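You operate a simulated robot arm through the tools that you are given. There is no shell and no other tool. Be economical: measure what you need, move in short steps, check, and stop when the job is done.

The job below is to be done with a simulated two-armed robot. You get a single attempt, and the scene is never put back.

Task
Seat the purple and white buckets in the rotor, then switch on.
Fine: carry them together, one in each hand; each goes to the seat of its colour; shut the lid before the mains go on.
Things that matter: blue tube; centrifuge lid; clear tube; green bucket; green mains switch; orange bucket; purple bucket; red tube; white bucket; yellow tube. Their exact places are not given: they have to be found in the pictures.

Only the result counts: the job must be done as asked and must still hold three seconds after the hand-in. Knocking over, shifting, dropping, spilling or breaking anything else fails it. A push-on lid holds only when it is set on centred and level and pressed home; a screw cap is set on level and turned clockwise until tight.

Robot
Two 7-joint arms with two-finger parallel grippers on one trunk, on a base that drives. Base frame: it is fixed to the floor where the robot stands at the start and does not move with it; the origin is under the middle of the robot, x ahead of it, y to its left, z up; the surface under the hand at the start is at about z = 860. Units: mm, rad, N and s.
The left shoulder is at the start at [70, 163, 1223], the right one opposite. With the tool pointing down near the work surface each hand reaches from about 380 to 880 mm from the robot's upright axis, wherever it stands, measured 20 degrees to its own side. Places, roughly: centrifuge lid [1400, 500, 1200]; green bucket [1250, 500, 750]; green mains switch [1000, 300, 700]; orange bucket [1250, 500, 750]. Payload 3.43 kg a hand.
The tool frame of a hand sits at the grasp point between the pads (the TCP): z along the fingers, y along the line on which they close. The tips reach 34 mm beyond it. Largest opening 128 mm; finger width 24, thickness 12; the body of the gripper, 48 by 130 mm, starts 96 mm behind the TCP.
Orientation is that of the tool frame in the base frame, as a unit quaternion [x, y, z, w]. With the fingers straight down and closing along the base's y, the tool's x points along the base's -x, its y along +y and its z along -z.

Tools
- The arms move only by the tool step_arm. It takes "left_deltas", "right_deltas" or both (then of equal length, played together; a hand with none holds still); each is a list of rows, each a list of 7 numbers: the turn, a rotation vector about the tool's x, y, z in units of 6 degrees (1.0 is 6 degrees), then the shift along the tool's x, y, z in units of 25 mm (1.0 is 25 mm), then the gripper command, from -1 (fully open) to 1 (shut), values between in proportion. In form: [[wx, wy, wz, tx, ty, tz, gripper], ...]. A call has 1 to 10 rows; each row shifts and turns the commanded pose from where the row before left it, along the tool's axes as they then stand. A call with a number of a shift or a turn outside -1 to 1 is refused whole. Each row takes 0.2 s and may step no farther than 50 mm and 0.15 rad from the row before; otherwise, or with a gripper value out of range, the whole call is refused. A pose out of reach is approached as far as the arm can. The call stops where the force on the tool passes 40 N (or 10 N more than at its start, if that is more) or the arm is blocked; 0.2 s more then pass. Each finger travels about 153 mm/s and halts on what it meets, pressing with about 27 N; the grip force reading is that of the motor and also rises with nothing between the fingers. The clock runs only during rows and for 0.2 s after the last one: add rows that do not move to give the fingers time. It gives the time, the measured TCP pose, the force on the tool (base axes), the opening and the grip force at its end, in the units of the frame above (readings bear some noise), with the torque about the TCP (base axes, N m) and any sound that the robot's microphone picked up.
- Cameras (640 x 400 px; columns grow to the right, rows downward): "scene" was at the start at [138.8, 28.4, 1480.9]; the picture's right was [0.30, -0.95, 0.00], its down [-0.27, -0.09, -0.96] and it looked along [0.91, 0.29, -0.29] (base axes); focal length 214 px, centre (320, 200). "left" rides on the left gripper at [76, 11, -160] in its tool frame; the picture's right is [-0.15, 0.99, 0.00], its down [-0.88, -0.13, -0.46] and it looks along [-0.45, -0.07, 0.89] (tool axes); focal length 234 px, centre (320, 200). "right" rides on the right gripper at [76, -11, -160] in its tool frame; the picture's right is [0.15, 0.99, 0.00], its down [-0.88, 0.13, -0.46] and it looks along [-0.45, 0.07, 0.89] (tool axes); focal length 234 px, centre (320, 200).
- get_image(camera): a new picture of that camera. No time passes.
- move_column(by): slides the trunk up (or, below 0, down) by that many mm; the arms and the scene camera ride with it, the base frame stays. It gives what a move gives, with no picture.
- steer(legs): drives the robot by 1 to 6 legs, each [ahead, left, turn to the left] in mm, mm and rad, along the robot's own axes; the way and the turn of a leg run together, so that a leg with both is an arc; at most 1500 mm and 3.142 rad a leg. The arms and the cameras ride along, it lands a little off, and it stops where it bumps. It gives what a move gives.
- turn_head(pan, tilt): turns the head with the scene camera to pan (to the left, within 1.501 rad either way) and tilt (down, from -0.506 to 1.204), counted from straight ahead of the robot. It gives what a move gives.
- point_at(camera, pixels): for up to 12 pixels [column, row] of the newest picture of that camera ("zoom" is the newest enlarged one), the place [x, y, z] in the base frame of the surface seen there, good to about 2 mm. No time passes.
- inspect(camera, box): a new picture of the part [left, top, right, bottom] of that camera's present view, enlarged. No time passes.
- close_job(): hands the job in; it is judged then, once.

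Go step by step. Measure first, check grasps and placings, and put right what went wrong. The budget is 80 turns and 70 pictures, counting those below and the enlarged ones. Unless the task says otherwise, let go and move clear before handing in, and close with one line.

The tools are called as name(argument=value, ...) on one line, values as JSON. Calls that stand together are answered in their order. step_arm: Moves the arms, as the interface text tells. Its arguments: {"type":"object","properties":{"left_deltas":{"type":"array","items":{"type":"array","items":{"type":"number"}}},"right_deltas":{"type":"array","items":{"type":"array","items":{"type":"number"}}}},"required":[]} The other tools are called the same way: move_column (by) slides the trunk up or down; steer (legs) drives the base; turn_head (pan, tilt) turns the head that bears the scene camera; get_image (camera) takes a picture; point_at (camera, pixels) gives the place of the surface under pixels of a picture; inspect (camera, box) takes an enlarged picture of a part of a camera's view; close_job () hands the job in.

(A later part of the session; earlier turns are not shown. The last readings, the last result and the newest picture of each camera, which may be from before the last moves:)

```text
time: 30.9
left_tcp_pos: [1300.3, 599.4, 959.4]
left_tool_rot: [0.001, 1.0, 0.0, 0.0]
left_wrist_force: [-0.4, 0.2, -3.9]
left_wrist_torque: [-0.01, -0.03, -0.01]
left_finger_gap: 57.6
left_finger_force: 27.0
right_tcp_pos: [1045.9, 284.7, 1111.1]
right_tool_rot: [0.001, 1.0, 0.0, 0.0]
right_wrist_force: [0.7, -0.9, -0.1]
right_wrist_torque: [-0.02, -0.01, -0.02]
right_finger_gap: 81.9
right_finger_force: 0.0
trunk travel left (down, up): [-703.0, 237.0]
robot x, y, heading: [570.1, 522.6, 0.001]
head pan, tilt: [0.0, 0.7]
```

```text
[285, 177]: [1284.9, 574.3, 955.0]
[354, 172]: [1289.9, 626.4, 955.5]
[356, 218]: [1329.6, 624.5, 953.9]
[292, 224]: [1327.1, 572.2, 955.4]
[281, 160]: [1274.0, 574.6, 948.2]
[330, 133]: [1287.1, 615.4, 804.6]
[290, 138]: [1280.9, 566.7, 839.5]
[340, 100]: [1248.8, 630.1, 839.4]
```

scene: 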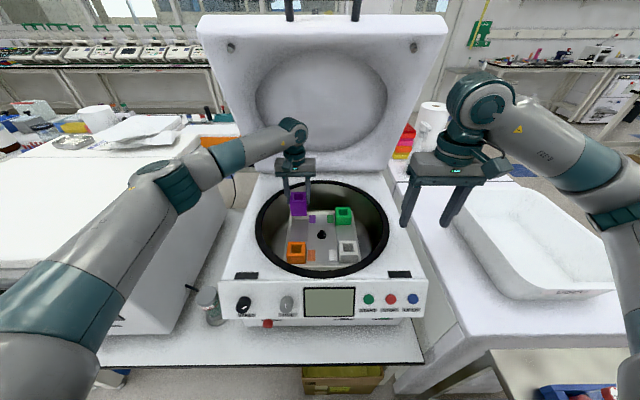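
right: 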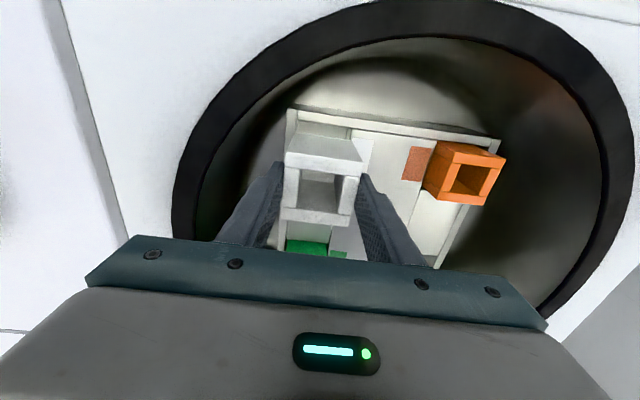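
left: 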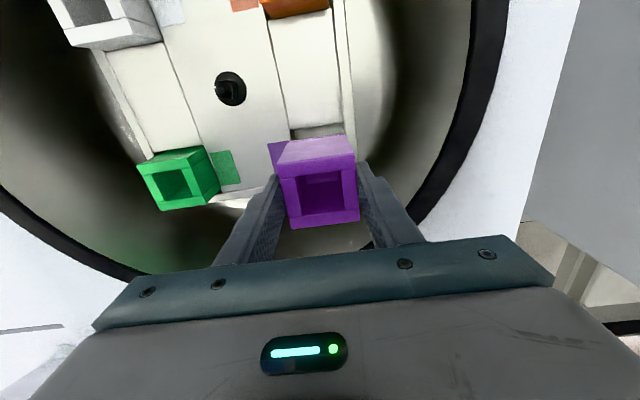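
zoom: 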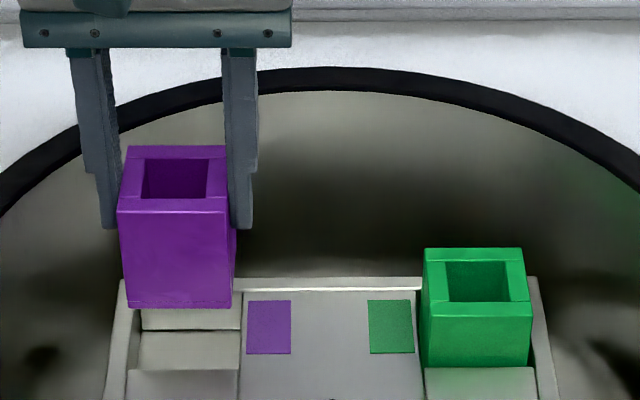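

point_at(camera="zoom", pixels=[[121, 205], [226, 206], [175, 211], [175, 260], [128, 148], [228, 148], [125, 300], [228, 300], [220, 374], [232, 292], [430, 297], [480, 300]])

```text
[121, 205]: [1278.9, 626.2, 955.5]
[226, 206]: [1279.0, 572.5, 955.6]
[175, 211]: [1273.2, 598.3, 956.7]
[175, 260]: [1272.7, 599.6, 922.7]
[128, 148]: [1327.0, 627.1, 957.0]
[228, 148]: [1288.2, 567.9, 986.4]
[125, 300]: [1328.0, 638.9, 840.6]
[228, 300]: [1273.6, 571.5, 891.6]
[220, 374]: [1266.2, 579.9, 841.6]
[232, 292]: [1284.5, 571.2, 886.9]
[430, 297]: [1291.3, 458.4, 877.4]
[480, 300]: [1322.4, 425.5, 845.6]
```

Purple spans x 1273–1329.5, y 571–628 against a pocket of 1268–1336 by 569.5–633. I shift 1–1.5 mm and lower 78 mm.

step_arm(left_deltas=[[0, 0, 0, -0.04, 0.06, 0.6, 1], [0, 0, 0, 0, 0, 0.6, 1], [0, 0, 0, 0, 0, 0.6, 1], [0, 0, 0, 0, 0, 0.6, 1], [0, 0, 0, 0, 0, 0.4, 1], [0, 0, 0, 0, 0, 0.32, 1], [0, 0, 0, 0, 0, 0, 1]])

inspect(camera="scene", box=[272, 170, 368, 230])

```text
time: 32.5
left_tcp_pos: [1301.5, 600.4, 881.9]
left_tool_rot: [0.001, 1.0, 0.0, 0.0]
left_wrist_force: [0.4, -0.2, -3.3]
left_wrist_torque: [0.01, 0.01, 0.0]
left_finger_gap: 57.7
left_finger_force: 27.3
right_tcp_pos: [1046.9, 285.4, 1112.4]
right_tool_rot: [0.001, 1.0, 0.0, 0.001]
right_wrist_force: [0.0, -0.4, -0.4]
right_wrist_torque: [0.0, 0.04, 0.01]
right_finger_gap: 82.0
right_finger_force: 0.0
trunk travel left (down, up): [-703.0, 237.0]
robot x, y, heading: [571.2, 521.7, -0.0]
head pan, tilt: [0.0, 0.7]
```

```text
6.67 times, centred on (320, 200) of scene
```

zoom: 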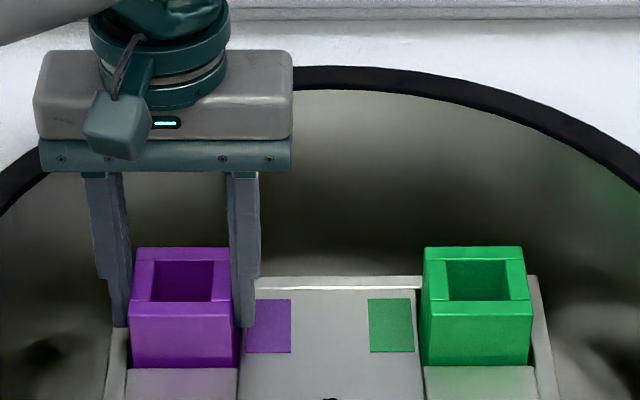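

Purple is in its pocket level with green. I release, rise to 960 and back out low under the lid.

step_arm(left_deltas=[[0, 0, 0, 0, 0, 0.05, 1], [0, 0, 0, 0, 0, 0, 0.0], [0, 0, 0, 0, 0, 0, -0.28], [0, 0, 0, 0, 0, 0, -0.28], [0, 0, 0, 0, 0, -0.4, -0.28], [0, 0, 0, 0, 0, -0.9, -0.28], [0, 0, 0, 0, 0, -1, -0.28], [0, 0, 0, 0, 0, -1, -0.28], [0, 0, 0, 1, 0, 0, -0.28], [0, 0, 0, 1, 0, -0.5, -0.28]])

step_arm(left_deltas=[[0, 0, 0, 1, 0, -1, -0.28], [0, 0, 0, 1, 0.3, -1, -0.28], [0, 0, 0, 1, 0.3, -1, -0.28], [0, 0, 0, 1, 0.3, -1, -0.28], [0, 0, 0, 1, 0.3, -1, -0.28], [0, 0, 0, 1, 0.3, -1, -0.28], [0, 0, 0, 1, 0.3, -1, -0.28], [0, 0, 0, 0.5, 0.3, -1, -0.28]])

get_image(camera="scene")

inspect(camera="scene", box=[248, 160, 392, 250])

```text
time: 34.7
left_tcp_pos: [1250.5, 601.9, 976.4]
left_tool_rot: [0.0, 1.0, 0.001, 0.001]
left_wrist_force: [-0.3, 0.4, 0.1]
left_wrist_torque: [-0.04, -0.01, 0.06]
left_finger_gap: 82.0
left_finger_force: 0.1
right_tcp_pos: [1045.9, 285.2, 1111.9]
right_tool_rot: [0.001, 1.0, -0.001, 0.0]
right_wrist_force: [-0.9, -0.4, -0.3]
right_wrist_torque: [-0.01, 0.0, 0.01]
right_finger_gap: 81.7
right_finger_force: 0.1
trunk travel left (down, up): [-703.0, 237.0]
robot x, y, heading: [573.2, 520.8, -0.005]
head pan, tilt: [0.0, 0.7]
```

```text
time: 36.5
left_tcp_pos: [1063.9, 654.6, 1177.1]
left_tool_rot: [0.001, 1.0, 0.0, 0.0]
left_wrist_force: [-0.1, 0.1, -0.3]
left_wrist_torque: [0.01, -0.03, 0.01]
left_finger_gap: 81.9
left_finger_force: 0.1
right_tcp_pos: [1046.5, 285.0, 1113.0]
right_tool_rot: [0.001, 1.0, 0.0, 0.0]
right_wrist_force: [0.5, -0.8, -0.1]
right_wrist_torque: [0.02, -0.04, -0.04]
right_finger_gap: 82.1
right_finger_force: 0.0
trunk travel left (down, up): [-703.0, 237.0]
robot x, y, heading: [569.1, 523.4, -0.0]
head pan, tilt: [0.0, 0.7]
```

```text
37 pictures are left
```

scene: 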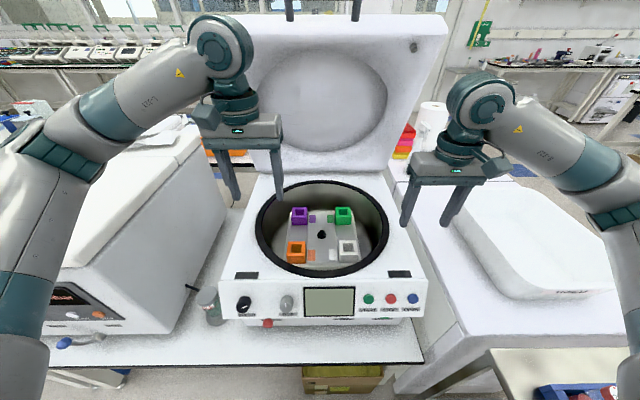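

```text
4.44 times, centred on (320, 205) of scene
```

zoom: 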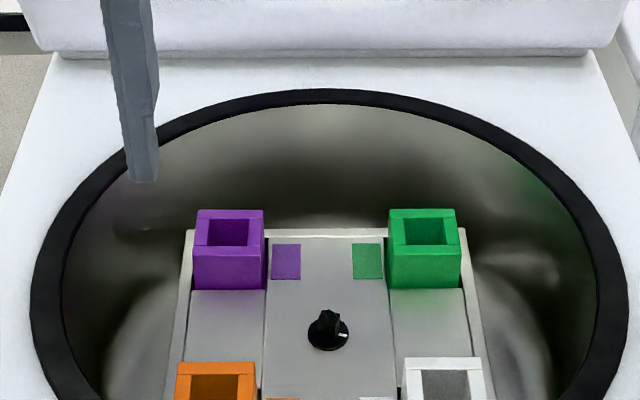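

Both buckets are seated in their seats. Next the lid: I raise the trunk to reach over it and look at the handle and lid's back.

move_column(by=230)

turn_head(pan=0.0, tilt=0.5)

get_image(camera="scene")

inspect(camera="scene", box=[200, 125, 440, 275])

```text
time: 38.9
left_tcp_pos: [1063.7, 654.7, 1404.6]
left_tool_rot: [0.001, 1.0, 0.0, 0.001]
left_wrist_force: [0.3, 0.1, -0.5]
left_wrist_torque: [0.01, 0.03, 0.02]
left_finger_gap: 82.0
left_finger_force: 0.0
right_tcp_pos: [1045.9, 285.4, 1342.3]
right_tool_rot: [0.001, 1.0, 0.0, 0.0]
right_wrist_force: [0.8, 0.1, -1.0]
right_wrist_torque: [-0.04, 0.0, 0.01]
right_finger_gap: 81.8
right_finger_force: 0.1
trunk travel left (down, up): [-933.0, 7.0]
robot x, y, heading: [569.4, 524.0, -0.004]
head pan, tilt: [0.0, 0.7]
```

```text
time: 39.7
left_tcp_pos: [1065.0, 654.2, 1406.5]
left_tool_rot: [0.001, 1.0, 0.0, 0.001]
left_wrist_force: [0.4, 1.0, 0.0]
left_wrist_torque: [-0.05, 0.0, -0.02]
left_finger_gap: 81.9
left_finger_force: 0.0
right_tcp_pos: [1046.7, 285.5, 1341.4]
right_tool_rot: [0.001, 1.0, -0.001, 0.0]
right_wrist_force: [-0.1, 0.2, 0.1]
right_wrist_torque: [0.0, -0.03, 0.04]
right_finger_gap: 81.9
right_finger_force: 0.1
trunk travel left (down, up): [-933.0, 7.0]
robot x, y, heading: [567.0, 522.1, 0.002]
head pan, tilt: [0.0, 0.499]
```

```text
35 pictures are left
```

scene: 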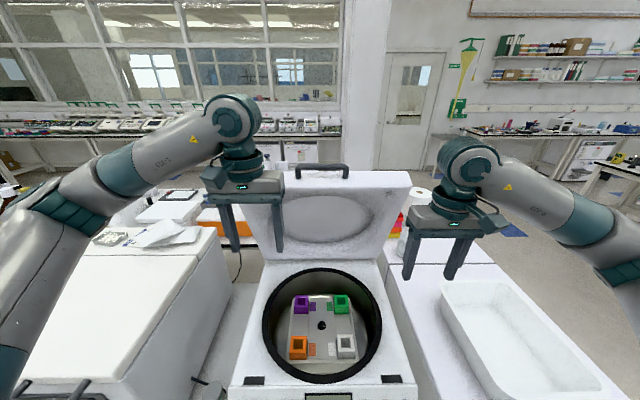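

```text
2.67 times, centred on (320, 200) of scene
```

zoom: 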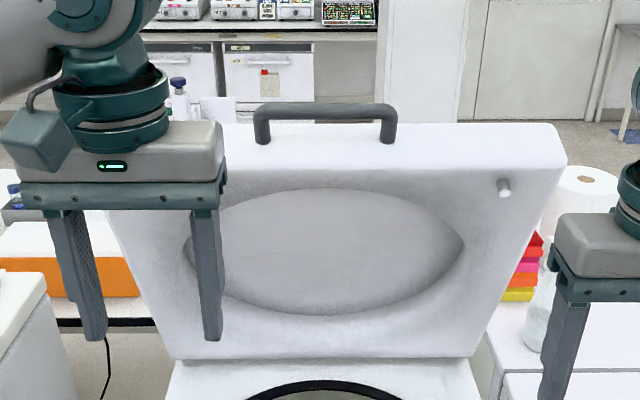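

The lid's top edge and handle bar (row ~107 in zoom) are seen from above. I measure them.

point_at(camera="zoom", pixels=[[325, 105], [325, 112], [325, 116], [262, 108], [388, 108], [262, 140], [388, 140], [325, 127], [325, 145], [325, 172], [480, 127], [325, 350]])

```text
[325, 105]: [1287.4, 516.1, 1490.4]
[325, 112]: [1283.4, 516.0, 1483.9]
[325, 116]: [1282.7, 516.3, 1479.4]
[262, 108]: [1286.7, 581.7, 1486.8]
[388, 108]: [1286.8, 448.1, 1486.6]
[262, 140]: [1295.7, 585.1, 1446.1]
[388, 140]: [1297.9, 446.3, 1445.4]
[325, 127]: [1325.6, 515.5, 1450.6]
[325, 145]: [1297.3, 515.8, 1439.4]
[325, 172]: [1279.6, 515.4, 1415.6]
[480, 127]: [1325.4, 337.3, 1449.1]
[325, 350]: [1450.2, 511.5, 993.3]
```

The bar is at (1290,516,1484), gap to the lid edge about 35 mm. I close the left fingers, raise them above the bar and bring them just behind it.

step_arm(left_deltas=[[0, 0, 0, 0, 0, -0.92, 1], [0, 0, 0, 0, 0, -0.92, 1], [0, 0, 0, 0, 0, -0.92, 1], [0, 0, 0, 0, 0, -0.92, 1], [0, 0, 0, 0, 0, -0.92, 1], [0, 0, 0, 0, 0, -0.92, 1]])

step_arm(left_deltas=[[0, 0, 0, -1, -0.552, 0, 1], [0, 0, 0, -1, -0.552, 0, 1], [0, 0, 0, -1, -0.552, 0, 1], [0, 0, 0, -1, -0.552, 0, 1], [0, 0, 0, -1, -0.552, 0, 1], [0, 0, 0, -1, -0.552, 0, 1], [0, 0, 0, -1, -0.552, 0, 1], [0, 0, 0, -1, -0.552, 0, 1], [0, 0, 0, -1, -0.552, 0, 1], [0, 0, 0, -1, -0.552, 0, 1]])

get_image(camera="scene")

get_image(camera="left")

```text
time: 41.1
left_tcp_pos: [1063.0, 653.7, 1543.8]
left_tool_rot: [0.001, 1.0, 0.001, 0.001]
left_wrist_force: [-0.4, -0.3, -0.6]
left_wrist_torque: [0.02, 0.01, -0.02]
left_finger_gap: 0.1
left_finger_force: 27.1
right_tcp_pos: [1044.4, 284.7, 1343.6]
right_tool_rot: [0.001, 1.0, -0.001, -0.001]
right_wrist_force: [0.6, 0.1, 0.5]
right_wrist_torque: [0.06, 0.0, -0.02]
right_finger_gap: 81.8
right_finger_force: 0.0
trunk travel left (down, up): [-933.0, 7.0]
robot x, y, heading: [568.9, 525.7, 0.002]
head pan, tilt: [0.0, 0.499]
```

```text
time: 43.3
left_tcp_pos: [1293.7, 520.5, 1540.6]
left_tool_rot: [0.002, 1.0, 0.002, 0.001]
left_wrist_force: [0.6, -0.5, 0.8]
left_wrist_torque: [0.04, -0.04, -0.02]
left_finger_gap: 0.0
left_finger_force: 26.7
left hand out of reach, approached as far as the arm can: row 10
right_tcp_pos: [1044.8, 282.4, 1341.8]
right_tool_rot: [0.002, 1.0, 0.001, 0.0]
right_wrist_force: [-0.3, -0.9, 0.6]
right_wrist_torque: [0.03, -0.04, 0.03]
right_finger_gap: 81.9
right_finger_force: 0.1
trunk travel left (down, up): [-933.0, 7.0]
robot x, y, heading: [569.8, 523.3, -0.001]
head pan, tilt: [0.0, 0.499]
```

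```text
33 pictures are left
```

scene: 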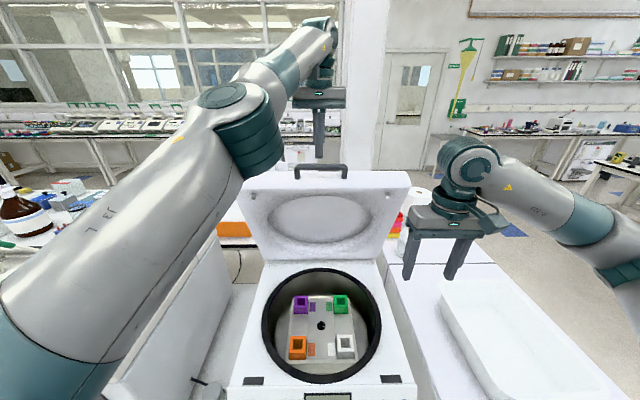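

```text
32 pictures are left
```

left: 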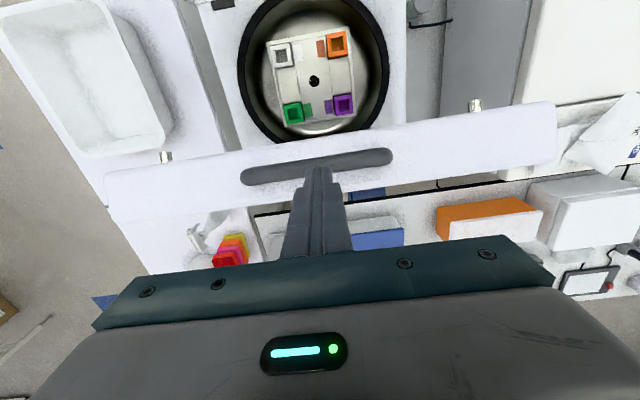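

The arm ran out of reach by ~20 mm. I drive ahead 40 mm (base front then ≈870, bench at 890 above it, box at 895).

steer(legs=[[40, 0, 0]])

get_image(camera="left")

```text
time: 44.2
left_tcp_pos: [1315.5, 526.3, 1545.6]
left_tool_rot: [0.001, 1.0, -0.001, 0.004]
left_wrist_force: [-0.4, 0.2, 1.4]
left_wrist_torque: [0.0, -0.02, 0.03]
left_finger_gap: 0.0
left_finger_force: 26.9
right_tcp_pos: [1068.7, 287.0, 1345.6]
right_tool_rot: [0.0, 1.0, 0.0, 0.003]
right_wrist_force: [-1.6, 0.1, 0.1]
right_wrist_torque: [-0.01, -0.1, -0.01]
right_finger_gap: 81.8
right_finger_force: 0.0
trunk travel left (down, up): [-933.0, 7.0]
robot x, y, heading: [597.1, 522.8, -0.0]
head pan, tilt: [0.0, 0.499]
stopped in leg 1: the robot was blocked; the commanded pose is now the measured one
```

```text
31 pictures are left
```

left: 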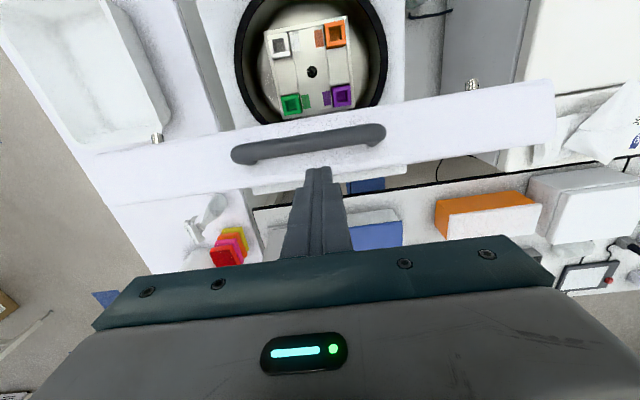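

The base touched at x≈597, but the fingers are now at x 1315, behind the bar. I lower the hook 52 mm.

step_arm(left_deltas=[[0, 0, 0, -0.1, -0.3, 0.7, 1], [0, 0, 0, 0, 0, 0.7, 1], [0, 0, 0, 0, 0, 0.7, 1], [0, 0, 0, 0, 0, 0, 1]])

inspect(camera="scene", box=[240, 80, 400, 180])

get_image(camera="left")

```text
time: 45.2
left_tcp_pos: [1329.0, 515.9, 1488.7]
left_tool_rot: [0.001, 1.0, 0.0, 0.002]
left_wrist_force: [3.1, 0.6, 4.3]
left_wrist_torque: [0.06, -0.19, -0.07]
left_finger_gap: 0.1
left_finger_force: 26.8
right_tcp_pos: [1076.8, 284.6, 1342.1]
right_tool_rot: [0.001, 1.0, 0.0, 0.0]
right_wrist_force: [-0.1, 0.6, -0.9]
right_wrist_torque: [-0.02, -0.04, 0.0]
right_finger_gap: 81.6
right_finger_force: 0.0
trunk travel left (down, up): [-933.0, 7.0]
robot x, y, heading: [602.0, 520.4, -0.002]
head pan, tilt: [0.0, 0.499]
```

```text
4.00 times, centred on (320, 130) of scene
```

zoom: 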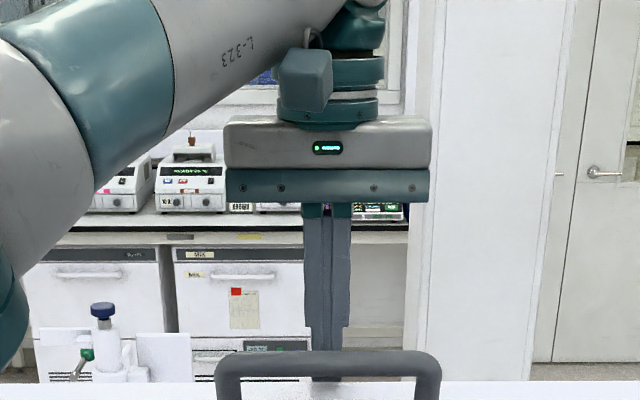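

```text
29 pictures are left
```

left: 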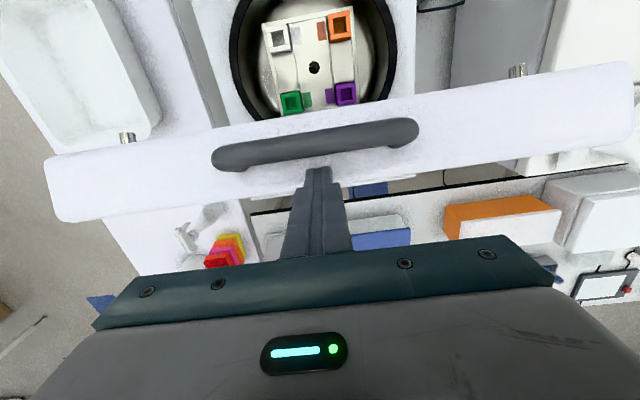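

The hook is behind the bar, touching lightly. I pull it back along the lid's arc to about 60°.

step_arm(left_deltas=[[0, 0, 0, 0.8, 0, -0.2, 1], [0, 0, 0, 0.78, 0, 0.26, 1], [0, 0, 0, 0.78, 0, 0.32, 1], [0, 0, 0, 0.78, 0, 0.36, 1], [0, 0, 0, 0.78, 0, 0.4, 1], [0, 0, 0, 0.78, 0, 0.46, 1], [0, 0, 0, 0, 0, 0, 1]])

get_image(camera="scene")

```text
time: 46.8
left_tcp_pos: [1213.8, 517.4, 1445.2]
left_tool_rot: [0.001, 1.0, 0.001, 0.001]
left_wrist_force: [8.8, -0.6, -4.1]
left_wrist_torque: [-0.04, -0.19, 0.04]
left_finger_gap: 0.0
left_finger_force: 26.4
right_tcp_pos: [1079.3, 285.3, 1340.5]
right_tool_rot: [0.0, 1.0, 0.0, -0.001]
right_wrist_force: [-0.1, 0.2, 0.8]
right_wrist_torque: [0.01, -0.03, 0.0]
right_finger_gap: 82.0
right_finger_force: 0.0
trunk travel left (down, up): [-933.0, 7.0]
robot x, y, heading: [600.1, 521.9, 0.0]
head pan, tilt: [0.0, 0.499]
```

```text
28 pictures are left
```

scene: 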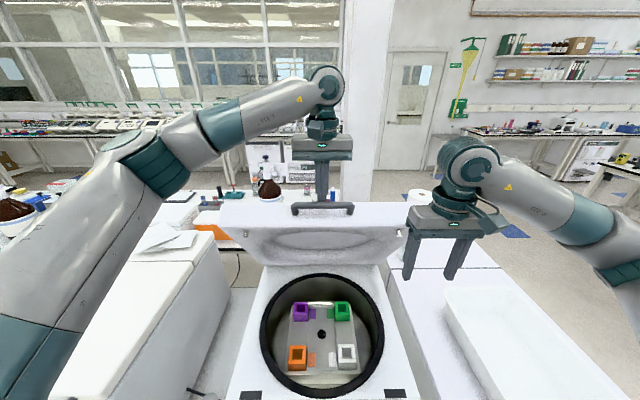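

The lid follows well (9 N). I clear the right hand away from the lid's path, then pull on to about 47°.

step_arm(right_deltas=[[0, 0, 0, 1, -1, 0, -0.28], [0, 0, 0, 1, -1, 0, -0.28], [0, 0, 0, 1, -1, 0, -0.28], [0, 0, 0, 1, -1, 0, -0.28], [0, 0, 0, 1, -1, 0, -0.28], [0, 0, 0, 0.6, 0, 0, -0.28], [0, 0, 0, 0, 0, 0, -0.28], [0, 0, 0, 0, 0, 0, -0.28], [0, 0, 0, 0, 0, 0, -0.28], [0, 0, 0, 0, 0, 0, -0.28]], left_deltas=[[0, 0, 0, 0, 0, 0, 1], [0, 0, 0, 0, 0, 0, 1], [0, 0, 0, 0, 0, 0, 1], [0, 0, 0, 0, 0, 0, 1], [0, 0, 0, 0.8, 0, 0.46, 1], [0, 0, 0, 0.8, 0, 0.5, 1], [0, 0, 0, 0.8, 0, 0.56, 1], [0, 0, 0, 0.8, 0, 0.6, 1], [0, 0, 0, 0.8, 0, 0.66, 1], [0, 0, 0, 0, 0, 0, 1]])

get_image(camera="scene")

```text
time: 49.0
left_tcp_pos: [1116.0, 518.2, 1374.5]
left_tool_rot: [0.001, 1.0, -0.001, 0.0]
left_wrist_force: [16.1, -0.6, -7.2]
left_wrist_torque: [-0.04, -0.47, 0.02]
left_finger_gap: 0.1
left_finger_force: 27.0
right_tcp_pos: [943.2, 160.6, 1340.7]
right_tool_rot: [0.002, 1.0, 0.0, -0.002]
right_wrist_force: [-0.8, 0.4, 0.2]
right_wrist_torque: [0.02, 0.0, 0.01]
right_finger_gap: 81.9
right_finger_force: 0.1
trunk travel left (down, up): [-933.0, 7.0]
robot x, y, heading: [599.2, 523.5, -0.004]
head pan, tilt: [0.0, 0.499]
```

```text
27 pictures are left
```

scene: 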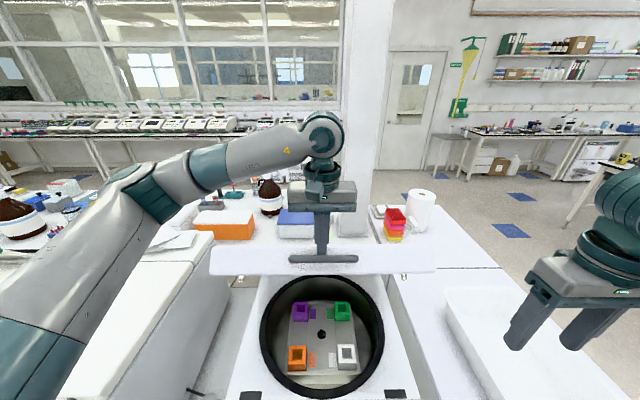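

Force grows to 16 N at ~48°, so I'll switch to pushing down on the lid's outer face. First I lift the hook off, then back the robot 120 mm for better reach.

step_arm(left_deltas=[[0, 0, 0, -0.2, 0, 0, 1], [0, 0, 0, 0, 0, -1, 1], [0, 0, 0, 0, 0, -1, 1], [0, 0, 0, 0, 0, -1, 1], [0, 0, 0, 0, 0, -0.4, 1]])

steer(legs=[[-120, 0, 0]])

get_image(camera="scene")

```text
time: 50.2
left_tcp_pos: [1116.3, 517.2, 1464.0]
left_tool_rot: [0.002, 1.0, 0.001, 0.0]
left_wrist_force: [-0.4, -0.1, 0.3]
left_wrist_torque: [-0.01, 0.01, 0.03]
left_finger_gap: 0.0
left_finger_force: 27.2
right_tcp_pos: [937.9, 159.1, 1341.1]
right_tool_rot: [0.001, 1.0, 0.0, 0.0]
right_wrist_force: [-0.5, 0.7, -0.8]
right_wrist_torque: [-0.02, -0.02, 0.02]
right_finger_gap: 82.2
right_finger_force: 0.0
trunk travel left (down, up): [-933.0, 7.0]
robot x, y, heading: [600.7, 522.4, -0.003]
head pan, tilt: [0.0, 0.499]
```

```text
time: 51.4
left_tcp_pos: [1001.6, 519.6, 1459.9]
left_tool_rot: [0.001, 1.0, -0.001, -0.002]
left_wrist_force: [0.6, -0.5, -0.3]
left_wrist_torque: [0.01, 0.07, -0.02]
left_finger_gap: 0.2
left_finger_force: 27.4
right_tcp_pos: [822.1, 161.6, 1340.7]
right_tool_rot: [0.001, 1.0, 0.0, -0.001]
right_wrist_force: [-0.1, 0.6, 0.1]
right_wrist_torque: [0.02, 0.06, 0.06]
right_finger_gap: 81.9
right_finger_force: 0.1
trunk travel left (down, up): [-933.0, 7.0]
robot x, y, heading: [481.3, 524.9, -0.001]
head pan, tilt: [0.0, 0.499]
```

```text
26 pictures are left
```

scene: 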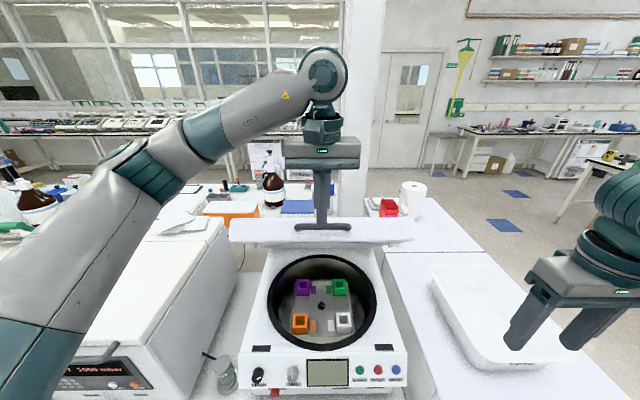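

The lid stays where left. I check where the bar and outer face are now.

inspect(camera="scene", box=[220, 190, 428, 320])

point_at(camera="zoom", pixels=[[260, 110], [370, 111], [315, 117], [200, 95], [200, 110], [200, 150], [440, 100], [440, 150], [450, 92]])

```text
3.08 times, centred on (324, 255) of scene
```

zoom: 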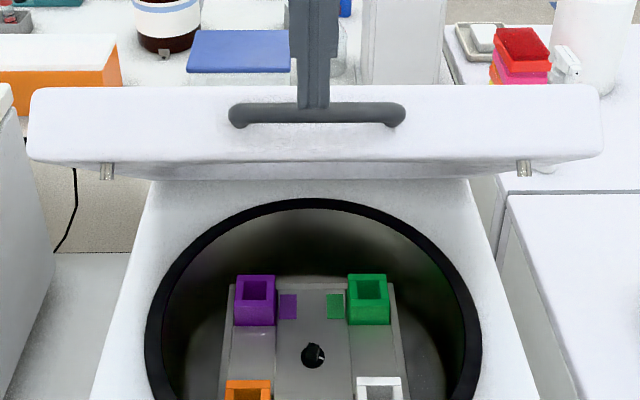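

```text
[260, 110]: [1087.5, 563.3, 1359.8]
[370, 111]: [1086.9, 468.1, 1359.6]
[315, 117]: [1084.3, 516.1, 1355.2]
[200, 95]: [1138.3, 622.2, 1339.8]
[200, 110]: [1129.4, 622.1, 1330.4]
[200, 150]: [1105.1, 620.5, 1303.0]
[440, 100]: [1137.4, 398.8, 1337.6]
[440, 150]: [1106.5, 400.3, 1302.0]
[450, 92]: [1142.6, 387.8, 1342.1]
```

The lid edge is at (1142,1342), about 47°. I move over the outer face to x≈1172 and lower to just above contact.

step_arm(left_deltas=[[0, 0, 0, -0.97, 0, 0, 1], [0, 0, 0, -0.97, 0, 0, 1], [0, 0, 0, -0.97, 0, 0, 1], [0, 0, 0, -0.97, 0, 0, 1], [0, 0, 0, -0.97, 0, 0, 1], [0, 0, 0, -0.97, 0, 0, 1], [0, 0, 0, -0.97, 0, 0.4, 1], [0, 0, 0, 0, 0, 1, 1], [0, 0, 0, 0, 0, 1, 1], [0, 0, 0, 0, 0, 1, 1]])

```text
time: 53.6
left_tcp_pos: [1165.6, 517.6, 1376.9]
left_tool_rot: [0.001, 1.0, 0.001, 0.001]
left_wrist_force: [0.4, 0.6, 0.4]
left_wrist_torque: [0.01, 0.01, -0.02]
left_finger_gap: 0.3
left_finger_force: 27.5
right_tcp_pos: [819.4, 160.9, 1342.9]
right_tool_rot: [0.001, 1.0, 0.001, 0.0]
right_wrist_force: [-0.4, 0.4, -0.6]
right_wrist_torque: [-0.01, 0.05, 0.0]
right_finger_gap: 81.8
right_finger_force: 0.0
trunk travel left (down, up): [-933.0, 7.0]
robot x, y, heading: [484.1, 524.2, -0.003]
head pan, tilt: [0.0, 0.499]
```

Not yet in contact. I push down along the lid's arc towards 30°.

step_arm(left_deltas=[[0, 0, 0, 0.56, 0, 0.8, 1], [0, 0, 0, 0.56, 0, 0.8, 1], [0, 0, 0, 0.56, 0, 0.85, 1], [0, 0, 0, 0.66, 0, 0.9, 1], [0, 0, 0, 0.66, 0, 0.92, 1], [0, 0, 0, 0.66, 0, 0.92, 1]])

get_image(camera="scene")

```text
time: 55.0
left_tcp_pos: [1074.5, 518.1, 1247.8]
left_tool_rot: [0.0, 1.0, 0.001, 0.001]
left_wrist_force: [3.9, -1.1, 4.1]
left_wrist_torque: [-0.04, -0.11, 0.04]
left_finger_gap: 0.0
left_finger_force: 26.9
right_tcp_pos: [819.0, 160.9, 1341.6]
right_tool_rot: [0.001, 1.0, 0.001, 0.001]
right_wrist_force: [0.5, -0.2, 0.3]
right_wrist_torque: [-0.02, -0.02, 0.02]
right_finger_gap: 82.0
right_finger_force: 0.0
trunk travel left (down, up): [-933.0, 7.0]
robot x, y, heading: [480.0, 525.8, -0.003]
head pan, tilt: [0.0, 0.499]
```

```text
24 pictures are left
```

scene: 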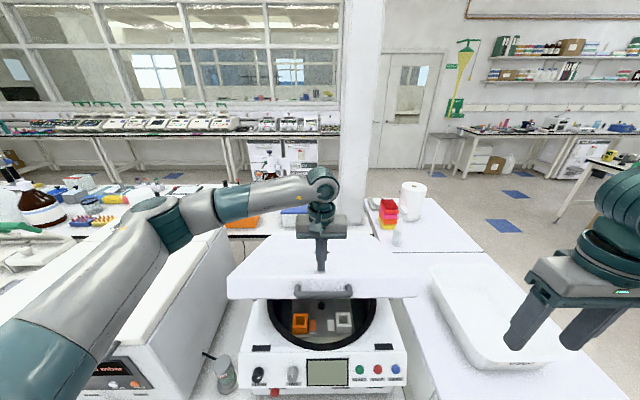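

The lid is at ~30° with light contact. I continue down to about 10°.

step_arm(left_deltas=[[0, 0, 0, 0.6, 0, 1, 1], [0, 0, 0, 0.56, 0, 1, 1], [0, 0, 0, 0.5, 0, 1, 1], [0, 0, 0, 0.4, 0, 1, 1], [0, 0, 0, 0.34, 0, 1, 1], [0, 0, 0, 0.3, 0, 1, 1]])

get_image(camera="scene")

```text
time: 56.4
left_tcp_pos: [1008.1, 518.6, 1098.2]
left_tool_rot: [0.001, 1.0, 0.0, 0.0]
left_wrist_force: [2.2, 0.6, 3.3]
left_wrist_torque: [-0.02, -0.02, 0.07]
left_finger_gap: 0.1
left_finger_force: 26.8
right_tcp_pos: [818.7, 161.7, 1341.4]
right_tool_rot: [0.002, 1.0, 0.0, 0.001]
right_wrist_force: [0.6, 0.4, -0.7]
right_wrist_torque: [0.02, 0.01, 0.02]
right_finger_gap: 81.9
right_finger_force: 0.0
trunk travel left (down, up): [-933.0, 7.0]
robot x, y, heading: [482.0, 525.5, -0.001]
head pan, tilt: [0.0, 0.499]
```

```text
23 pictures are left
```

scene: 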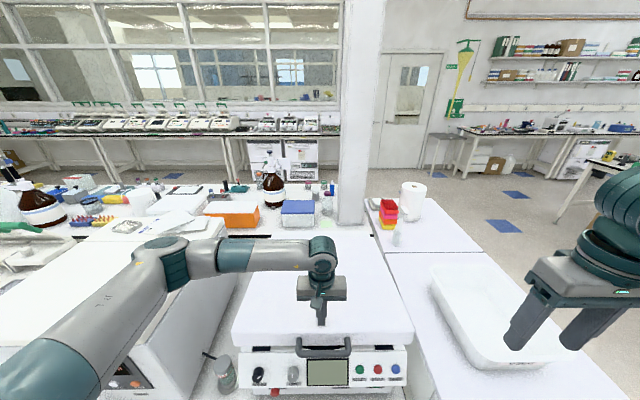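

The lid is at ~10°. I press on down until it meets the body (the force limit guards).

step_arm(left_deltas=[[0, 0, 0, 0.15, 0, 0.9, 1], [0, 0, 0, 0.1, 0, 0.9, 1], [0, 0, 0, 0.05, 0, 0.9, 1], [0, 0, 0, 0, 0, 0.5, 1], [0, 0, 0, 0, 0, 0.4, 1], [0, 0, 0, 0, 0, 0.4, 1], [0, 0, 0, 0, 0, 0.4, 1], [0, 0, 0, 0, 0, 0.3, 1]])

get_image(camera="scene")

```text
time: 57.3
left_tcp_pos: [998.4, 518.8, 1038.3]
left_tool_rot: [0.002, 1.0, 0.0, 0.001]
left_wrist_force: [-10.1, 4.8, 17.1]
left_wrist_torque: [0.24, 0.5, 0.04]
left_finger_gap: 0.2
left_finger_force: 26.7
right_tcp_pos: [816.8, 161.4, 1342.7]
right_tool_rot: [0.0, 1.0, 0.0, 0.001]
right_wrist_force: [0.4, 0.8, 0.7]
right_wrist_torque: [0.02, 0.01, 0.01]
right_finger_gap: 82.0
right_finger_force: 0.1
trunk travel left (down, up): [-933.0, 7.0]
robot x, y, heading: [481.2, 519.1, 0.002]
head pan, tilt: [0.0, 0.499]
stopped in row 4 (left hand): the force on the tool passed its limit at 62 N (the readings are from after the stop); the commanded pose is now the measured one
```

```text
22 pictures are left
```

scene: 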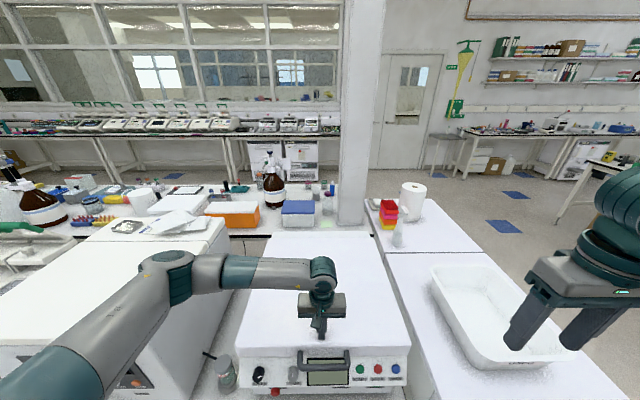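

It met 62 N at tip height ≈1004. I check whether the lid is fully down or propped.

inspect(camera="scene", box=[220, 320, 428, 400])

point_at(camera="scene", pixels=[[270, 335], [380, 335], [270, 300], [380, 300], [275, 260], [365, 255], [240, 335], [405, 335], [325, 352], [300, 341]])

```text
3.08 times, centred on (324, 360) of scene
```

zoom: 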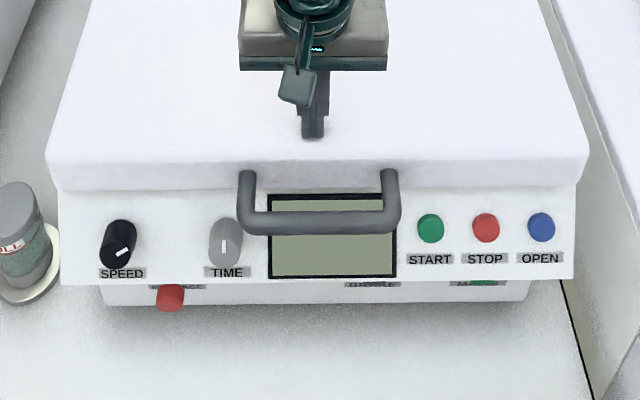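

```text
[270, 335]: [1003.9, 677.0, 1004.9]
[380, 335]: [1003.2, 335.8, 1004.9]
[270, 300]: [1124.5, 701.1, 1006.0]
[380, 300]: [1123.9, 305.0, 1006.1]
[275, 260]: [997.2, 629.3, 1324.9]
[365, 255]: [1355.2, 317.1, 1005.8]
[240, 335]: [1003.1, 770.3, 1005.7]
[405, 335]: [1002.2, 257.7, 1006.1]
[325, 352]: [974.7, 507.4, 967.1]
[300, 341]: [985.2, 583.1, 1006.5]
```

The lid's top is level at 1005–1006 everywhere, so it is down. I press once more to make sure it is home, then rise.

step_arm(left_deltas=[[0, 0, 0, 0, 0, 0.3, 1], [0, 0, 0, 0, 0, 0.3, 1], [0, 0, 0, 0, 0, 0.3, 1]])

step_arm(left_deltas=[[0, 0, 0, 0, 0, -1, 1], [0, 0, 0, 0, 0, -1, 1], [0, 0, 0, 0, 0, -1, 1], [0, 0, 0, 0, 0.5, -1, 1], [0, 0, 0, 0, 1, -1, 1], [0, 0, 0, 0, 1, -1, 1], [0, 0, 0, 0, 1, 0, 1]])

inspect(camera="scene", box=[220, 240, 428, 400])

point_at(camera="zoom", pixels=[[120, 250], [520, 250], [300, 270], [300, 150], [480, 120], [320, 360], [420, 360]])

```text
time: 57.6
left_tcp_pos: [998.0, 517.8, 1039.1]
left_tool_rot: [0.002, 1.0, -0.001, 0.002]
left_wrist_force: [-9.6, 5.6, 17.4]
left_wrist_torque: [0.26, 0.56, 0.02]
left_finger_gap: 0.2
left_finger_force: 26.7
right_tcp_pos: [817.3, 162.3, 1343.4]
right_tool_rot: [0.001, 1.0, 0.001, 0.0]
right_wrist_force: [0.4, -0.9, -0.4]
right_wrist_torque: [0.02, 0.02, -0.02]
right_finger_gap: 81.9
right_finger_force: 0.0
trunk travel left (down, up): [-933.0, 7.0]
robot x, y, heading: [482.9, 524.6, -0.002]
head pan, tilt: [0.0, 0.499]
stopped in row 1 (left hand): the force on the tool passed its limit at 46 N (the readings are from after the stop); the commanded pose is now the measured one
```

```text
time: 59.2
left_tcp_pos: [1001.9, 605.8, 1186.8]
left_tool_rot: [0.002, 1.0, -0.001, 0.0]
left_wrist_force: [0.3, -0.7, 0.2]
left_wrist_torque: [-0.02, 0.02, -0.04]
left_finger_gap: 0.1
left_finger_force: 27.0
right_tcp_pos: [818.0, 161.7, 1341.9]
right_tool_rot: [-0.001, 1.0, 0.0, 0.0]
right_wrist_force: [-0.3, -0.7, 0.3]
right_wrist_torque: [0.03, 0.02, 0.0]
right_finger_gap: 81.9
right_finger_force: 0.1
trunk travel left (down, up): [-933.0, 7.0]
robot x, y, heading: [478.9, 520.8, 0.002]
head pan, tilt: [0.0, 0.499]
```

```text
2.50 times, centred on (324, 320) of scene
```

zoom: 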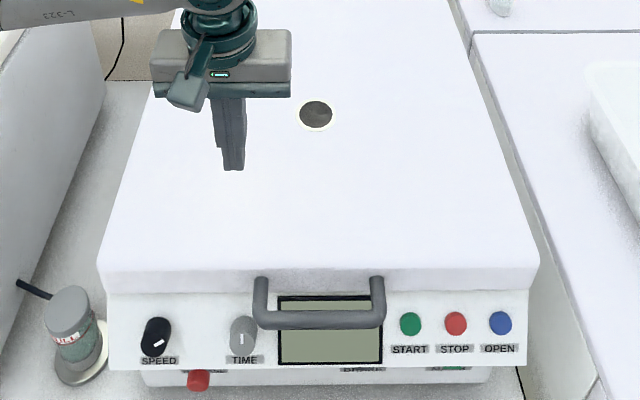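

```text
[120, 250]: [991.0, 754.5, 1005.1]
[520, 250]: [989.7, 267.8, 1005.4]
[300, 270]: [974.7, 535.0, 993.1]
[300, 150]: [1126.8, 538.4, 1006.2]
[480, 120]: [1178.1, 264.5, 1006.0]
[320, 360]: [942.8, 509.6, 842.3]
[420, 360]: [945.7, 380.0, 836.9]
```

The lid is shut and stays level. For the mains switch I back off 110 mm to see it and get working room.

steer(legs=[[-110, 0, 0]])

turn_head(pan=-0.3, tilt=0.9)

get_image(camera="scene")

```text
time: 60.4
left_tcp_pos: [894.6, 606.3, 1185.0]
left_tool_rot: [0.002, 1.0, -0.001, -0.001]
left_wrist_force: [0.9, 0.5, -0.1]
left_wrist_torque: [0.0, 0.03, -0.03]
left_finger_gap: 0.1
left_finger_force: 26.9
right_tcp_pos: [713.8, 162.7, 1340.1]
right_tool_rot: [0.001, 1.0, 0.001, -0.002]
right_wrist_force: [1.4, -0.8, 0.2]
right_wrist_torque: [-0.03, -0.04, 0.0]
right_finger_gap: 81.7
right_finger_force: 0.0
trunk travel left (down, up): [-933.0, 7.0]
robot x, y, heading: [371.7, 524.7, -0.005]
head pan, tilt: [0.0, 0.499]
```

```text
time: 61.3
left_tcp_pos: [889.2, 605.2, 1187.8]
left_tool_rot: [0.002, 1.0, 0.0, 0.002]
left_wrist_force: [0.6, 0.0, 1.2]
left_wrist_torque: [-0.01, -0.03, 0.0]
left_finger_gap: 0.0
left_finger_force: 26.8
right_tcp_pos: [708.1, 161.9, 1342.6]
right_tool_rot: [0.0, 1.0, 0.001, 0.0]
right_wrist_force: [-0.3, 0.4, -0.7]
right_wrist_torque: [0.0, 0.0, 0.01]
right_finger_gap: 82.1
right_finger_force: 0.1
trunk travel left (down, up): [-933.0, 7.0]
robot x, y, heading: [370.6, 524.5, -0.004]
head pan, tilt: [-0.3, 0.901]
```

```text
19 pictures are left
```

scene: 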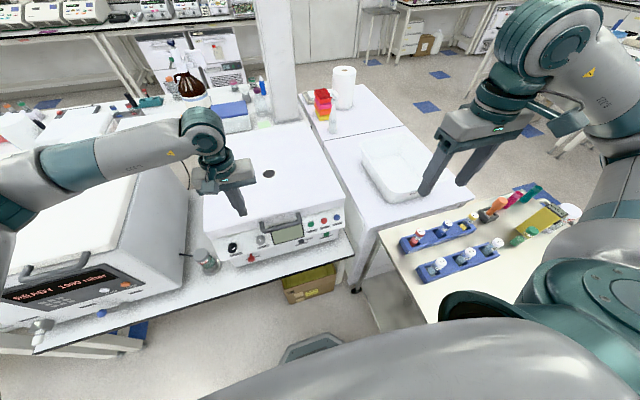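

The switch shows at about (318,241). I enlarge it.

inspect(camera="scene", box=[290, 225, 346, 260])

```text
11.43 times, centred on (318, 242) of scene
```

zoom: 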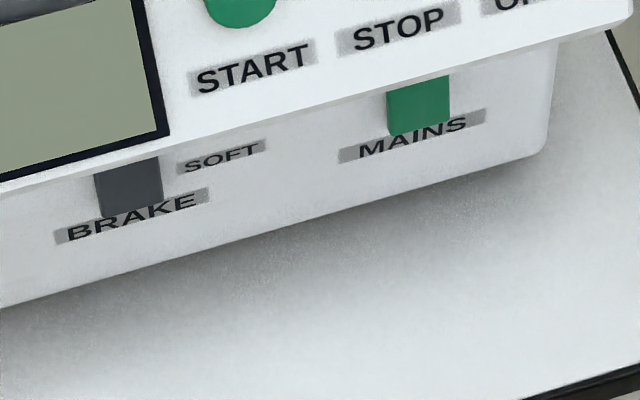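

point_at(camera="zoom", pixels=[[418, 90], [418, 105], [418, 120], [418, 128], [392, 120], [446, 115], [480, 100], [350, 120], [418, 72], [480, 60], [300, 120], [420, 145]])

```text
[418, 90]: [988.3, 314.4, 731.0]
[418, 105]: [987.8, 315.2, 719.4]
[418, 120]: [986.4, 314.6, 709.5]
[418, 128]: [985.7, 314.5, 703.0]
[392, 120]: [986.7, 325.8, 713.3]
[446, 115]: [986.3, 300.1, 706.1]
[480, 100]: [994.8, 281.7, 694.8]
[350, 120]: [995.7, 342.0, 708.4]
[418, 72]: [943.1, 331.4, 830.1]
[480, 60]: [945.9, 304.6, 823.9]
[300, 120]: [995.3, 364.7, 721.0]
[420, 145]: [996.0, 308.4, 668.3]
```

The rocker (y 301–327, z≈700–750) stands proud at its lower end (x 985.7 at z 703, 988.3 at z 731). I bring the right hand in line, close it and tilt it 45° forward.

step_arm(right_deltas=[[0, 0, 0, -0.93, 1, 0, 0.2], [0, 0, 0, -0.93, 1, 0, 0.6], [0, 0, 0, -0.93, 1, 0, 1], [0, 0, 0, -0.93, 1, 0, 1], [0, 0, 0, -0.93, 1, 0, 1], [0, 0, 0, -0.93, 1, 0, 1]])

step_arm(right_deltas=[[0, -0.94, 0, 0, 0, 0, 1], [0, -0.94, 0, 0, 0, 0, 1], [0, -0.94, 0, 0, 0, 0, 1], [0, -0.94, 0, 0, 0, 0, 1], [0, -0.94, 0, 0, 0, 0, 1], [0, -0.94, 0, 0, 0, 0, 1], [0, -0.93, 0, 0, 0, 0, 1], [0, -0.93, 0, 0, 0, 0, 1]])

```text
time: 62.7
left_tcp_pos: [892.5, 605.9, 1184.1]
left_tool_rot: [0.001, 1.0, -0.001, 0.0]
left_wrist_force: [-0.3, 0.0, -1.4]
left_wrist_torque: [-0.03, -0.02, 0.0]
left_finger_gap: 0.1
left_finger_force: 26.7
right_tcp_pos: [851.1, 315.6, 1341.8]
right_tool_rot: [0.001, 1.0, 0.0, -0.001]
right_wrist_force: [-0.4, 0.0, -0.2]
right_wrist_torque: [0.01, -0.02, -0.02]
right_finger_gap: 0.1
right_finger_force: 26.8
trunk travel left (down, up): [-933.0, 7.0]
robot x, y, heading: [371.3, 523.4, 0.001]
head pan, tilt: [-0.3, 0.901]
```

```text
time: 64.5
left_tcp_pos: [892.5, 605.3, 1187.3]
left_tool_rot: [0.001, 1.0, -0.001, 0.002]
left_wrist_force: [-1.5, 0.4, 0.4]
left_wrist_torque: [-0.03, -0.04, 0.03]
left_finger_gap: 0.0
left_finger_force: 27.0
right_tcp_pos: [910.1, 319.8, 1358.0]
right_tool_rot: [0.0, 0.924, 0.001, 0.382]
right_wrist_force: [-0.6, 0.3, -0.2]
right_wrist_torque: [0.01, -0.02, -0.03]
right_finger_gap: 0.0
right_finger_force: 26.6
right hand out of reach, approached as far as the arm can: row 6, 7, 8
trunk travel left (down, up): [-933.0, 7.0]
robot x, y, heading: [373.8, 526.1, 0.002]
head pan, tilt: [-0.3, 0.901]
```

Tilt is right; the position lagged only because the pose was too folded. I move straight down about 280 mm.

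step_arm(right_deltas=[[0, 0, 0, 1, 0, 1, 1], [0, 0, 0, 1, 0, 1, 1], [0, 0, 0, 1, 0, 1, 1], [0, 0, 0, 1, 0, 1, 1], [0, 0, 0, 1, 0, 1, 1], [0, 0, 0, 1, 0, 1, 1], [0, 0, 0, 1, 0, 1, 1], [0, 0, 0, 1, 0, 1, 1], [0, 0, 0, 0, 0, 0, 1]])

get_image(camera="scene")

```text
time: 66.5
left_tcp_pos: [892.1, 604.8, 1186.1]
left_tool_rot: [0.001, 1.0, -0.001, 0.001]
left_wrist_force: [0.1, -0.4, -0.2]
left_wrist_torque: [0.03, 0.01, 0.01]
left_finger_gap: 0.1
left_finger_force: 26.9
right_tcp_pos: [917.9, 320.7, 1113.3]
right_tool_rot: [0.0, 0.924, 0.001, 0.383]
right_wrist_force: [-0.2, -0.1, -0.2]
right_wrist_torque: [-0.02, 0.0, -0.03]
right_finger_gap: 0.0
right_finger_force: 27.2
right hand out of reach, approached as far as the arm can: row 1, 2, 8
trunk travel left (down, up): [-933.0, 7.0]
robot x, y, heading: [373.5, 525.8, 0.001]
head pan, tilt: [-0.3, 0.901]
```

```text
17 pictures are left
```

scene: 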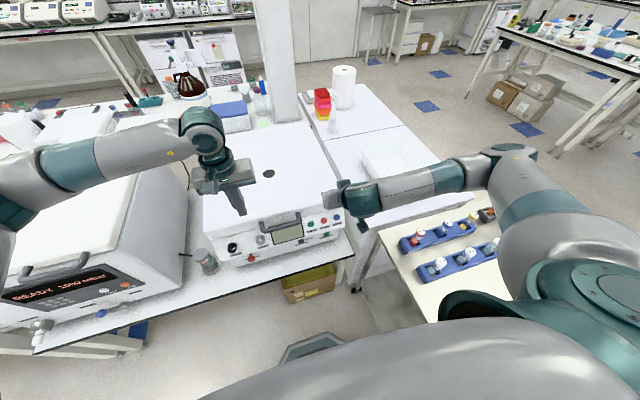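

The arm is at a joint limit here; lowering the trunk would carry the hand down instead. I measure the arm's elbow height and place first.

point_at(camera="scene", pixels=[[515, 152], [490, 185], [430, 190], [500, 210], [550, 200], [455, 215], [360, 200], [415, 238], [440, 262], [490, 270], [470, 185], [213, 120]])

```text
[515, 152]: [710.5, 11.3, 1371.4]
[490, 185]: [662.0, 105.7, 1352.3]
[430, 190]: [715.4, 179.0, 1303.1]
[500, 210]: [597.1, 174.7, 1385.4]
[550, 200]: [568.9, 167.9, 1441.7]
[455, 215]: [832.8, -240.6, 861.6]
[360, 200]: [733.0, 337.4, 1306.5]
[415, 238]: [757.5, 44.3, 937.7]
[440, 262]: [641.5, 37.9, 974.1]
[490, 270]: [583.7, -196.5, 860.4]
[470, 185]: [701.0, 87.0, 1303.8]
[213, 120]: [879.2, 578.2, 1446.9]
```

The elbow would come down on the cart's tubes, so the right arm is wrong for this. I undo its tilt and will use the left hand from a spot farther back and right.

step_arm(right_deltas=[[0, 0, 0, -1, 0, -1, 1], [0, 0, 0, -1, 0, -1, 1], [0, 0, 0, -1, 0, -1, 1], [0, 0, 0, -1, 0, -1, 1], [0, 0, 0, -1, 0, -1, 1], [0, 0, 0, -1, 0, -1, 1]])

step_arm(right_deltas=[[0, 0.94, 0, 0, 0, 0, 1], [0, 0.94, 0, 0, 0, 0, 1], [0, 0.94, 0, 0, 0, 0, 1], [0, 0.94, 0, 0, 0, 0, 1], [0, 0.94, 0, 0, 0, 0, 1], [0, 0.94, 0, 0, 0, 0, 1], [0, 0.93, 0, 0, 0, 0, 1], [0, 0.93, 0, 0, 0, 0, 1]])

```text
time: 67.9
left_tcp_pos: [891.4, 606.5, 1187.2]
left_tool_rot: [0.001, 1.0, -0.002, 0.001]
left_wrist_force: [0.5, -1.0, 0.1]
left_wrist_torque: [0.01, -0.02, 0.02]
left_finger_gap: 0.0
left_finger_force: 27.5
right_tcp_pos: [919.8, 321.1, 1324.0]
right_tool_rot: [0.0, 0.924, 0.001, 0.383]
right_wrist_force: [-0.5, -0.6, -0.8]
right_wrist_torque: [-0.02, 0.01, 0.01]
right_finger_gap: 0.4
right_finger_force: 27.4
trunk travel left (down, up): [-933.0, 7.0]
robot x, y, heading: [373.0, 522.9, -0.001]
head pan, tilt: [-0.3, 0.901]
```

```text
time: 69.7
left_tcp_pos: [892.0, 606.5, 1185.7]
left_tool_rot: [0.001, 1.0, -0.001, 0.0]
left_wrist_force: [1.5, -0.3, -0.2]
left_wrist_torque: [-0.02, 0.01, -0.02]
left_finger_gap: 0.0
left_finger_force: 26.8
right_tcp_pos: [917.9, 320.7, 1325.1]
right_tool_rot: [0.0, 1.0, 0.001, -0.001]
right_wrist_force: [0.0, -0.7, 0.0]
right_wrist_torque: [0.0, -0.02, 0.03]
right_finger_gap: 0.0
right_finger_force: 27.2
trunk travel left (down, up): [-933.0, 7.0]
robot x, y, heading: [373.3, 526.9, 0.0]
head pan, tilt: [-0.3, 0.901]
```

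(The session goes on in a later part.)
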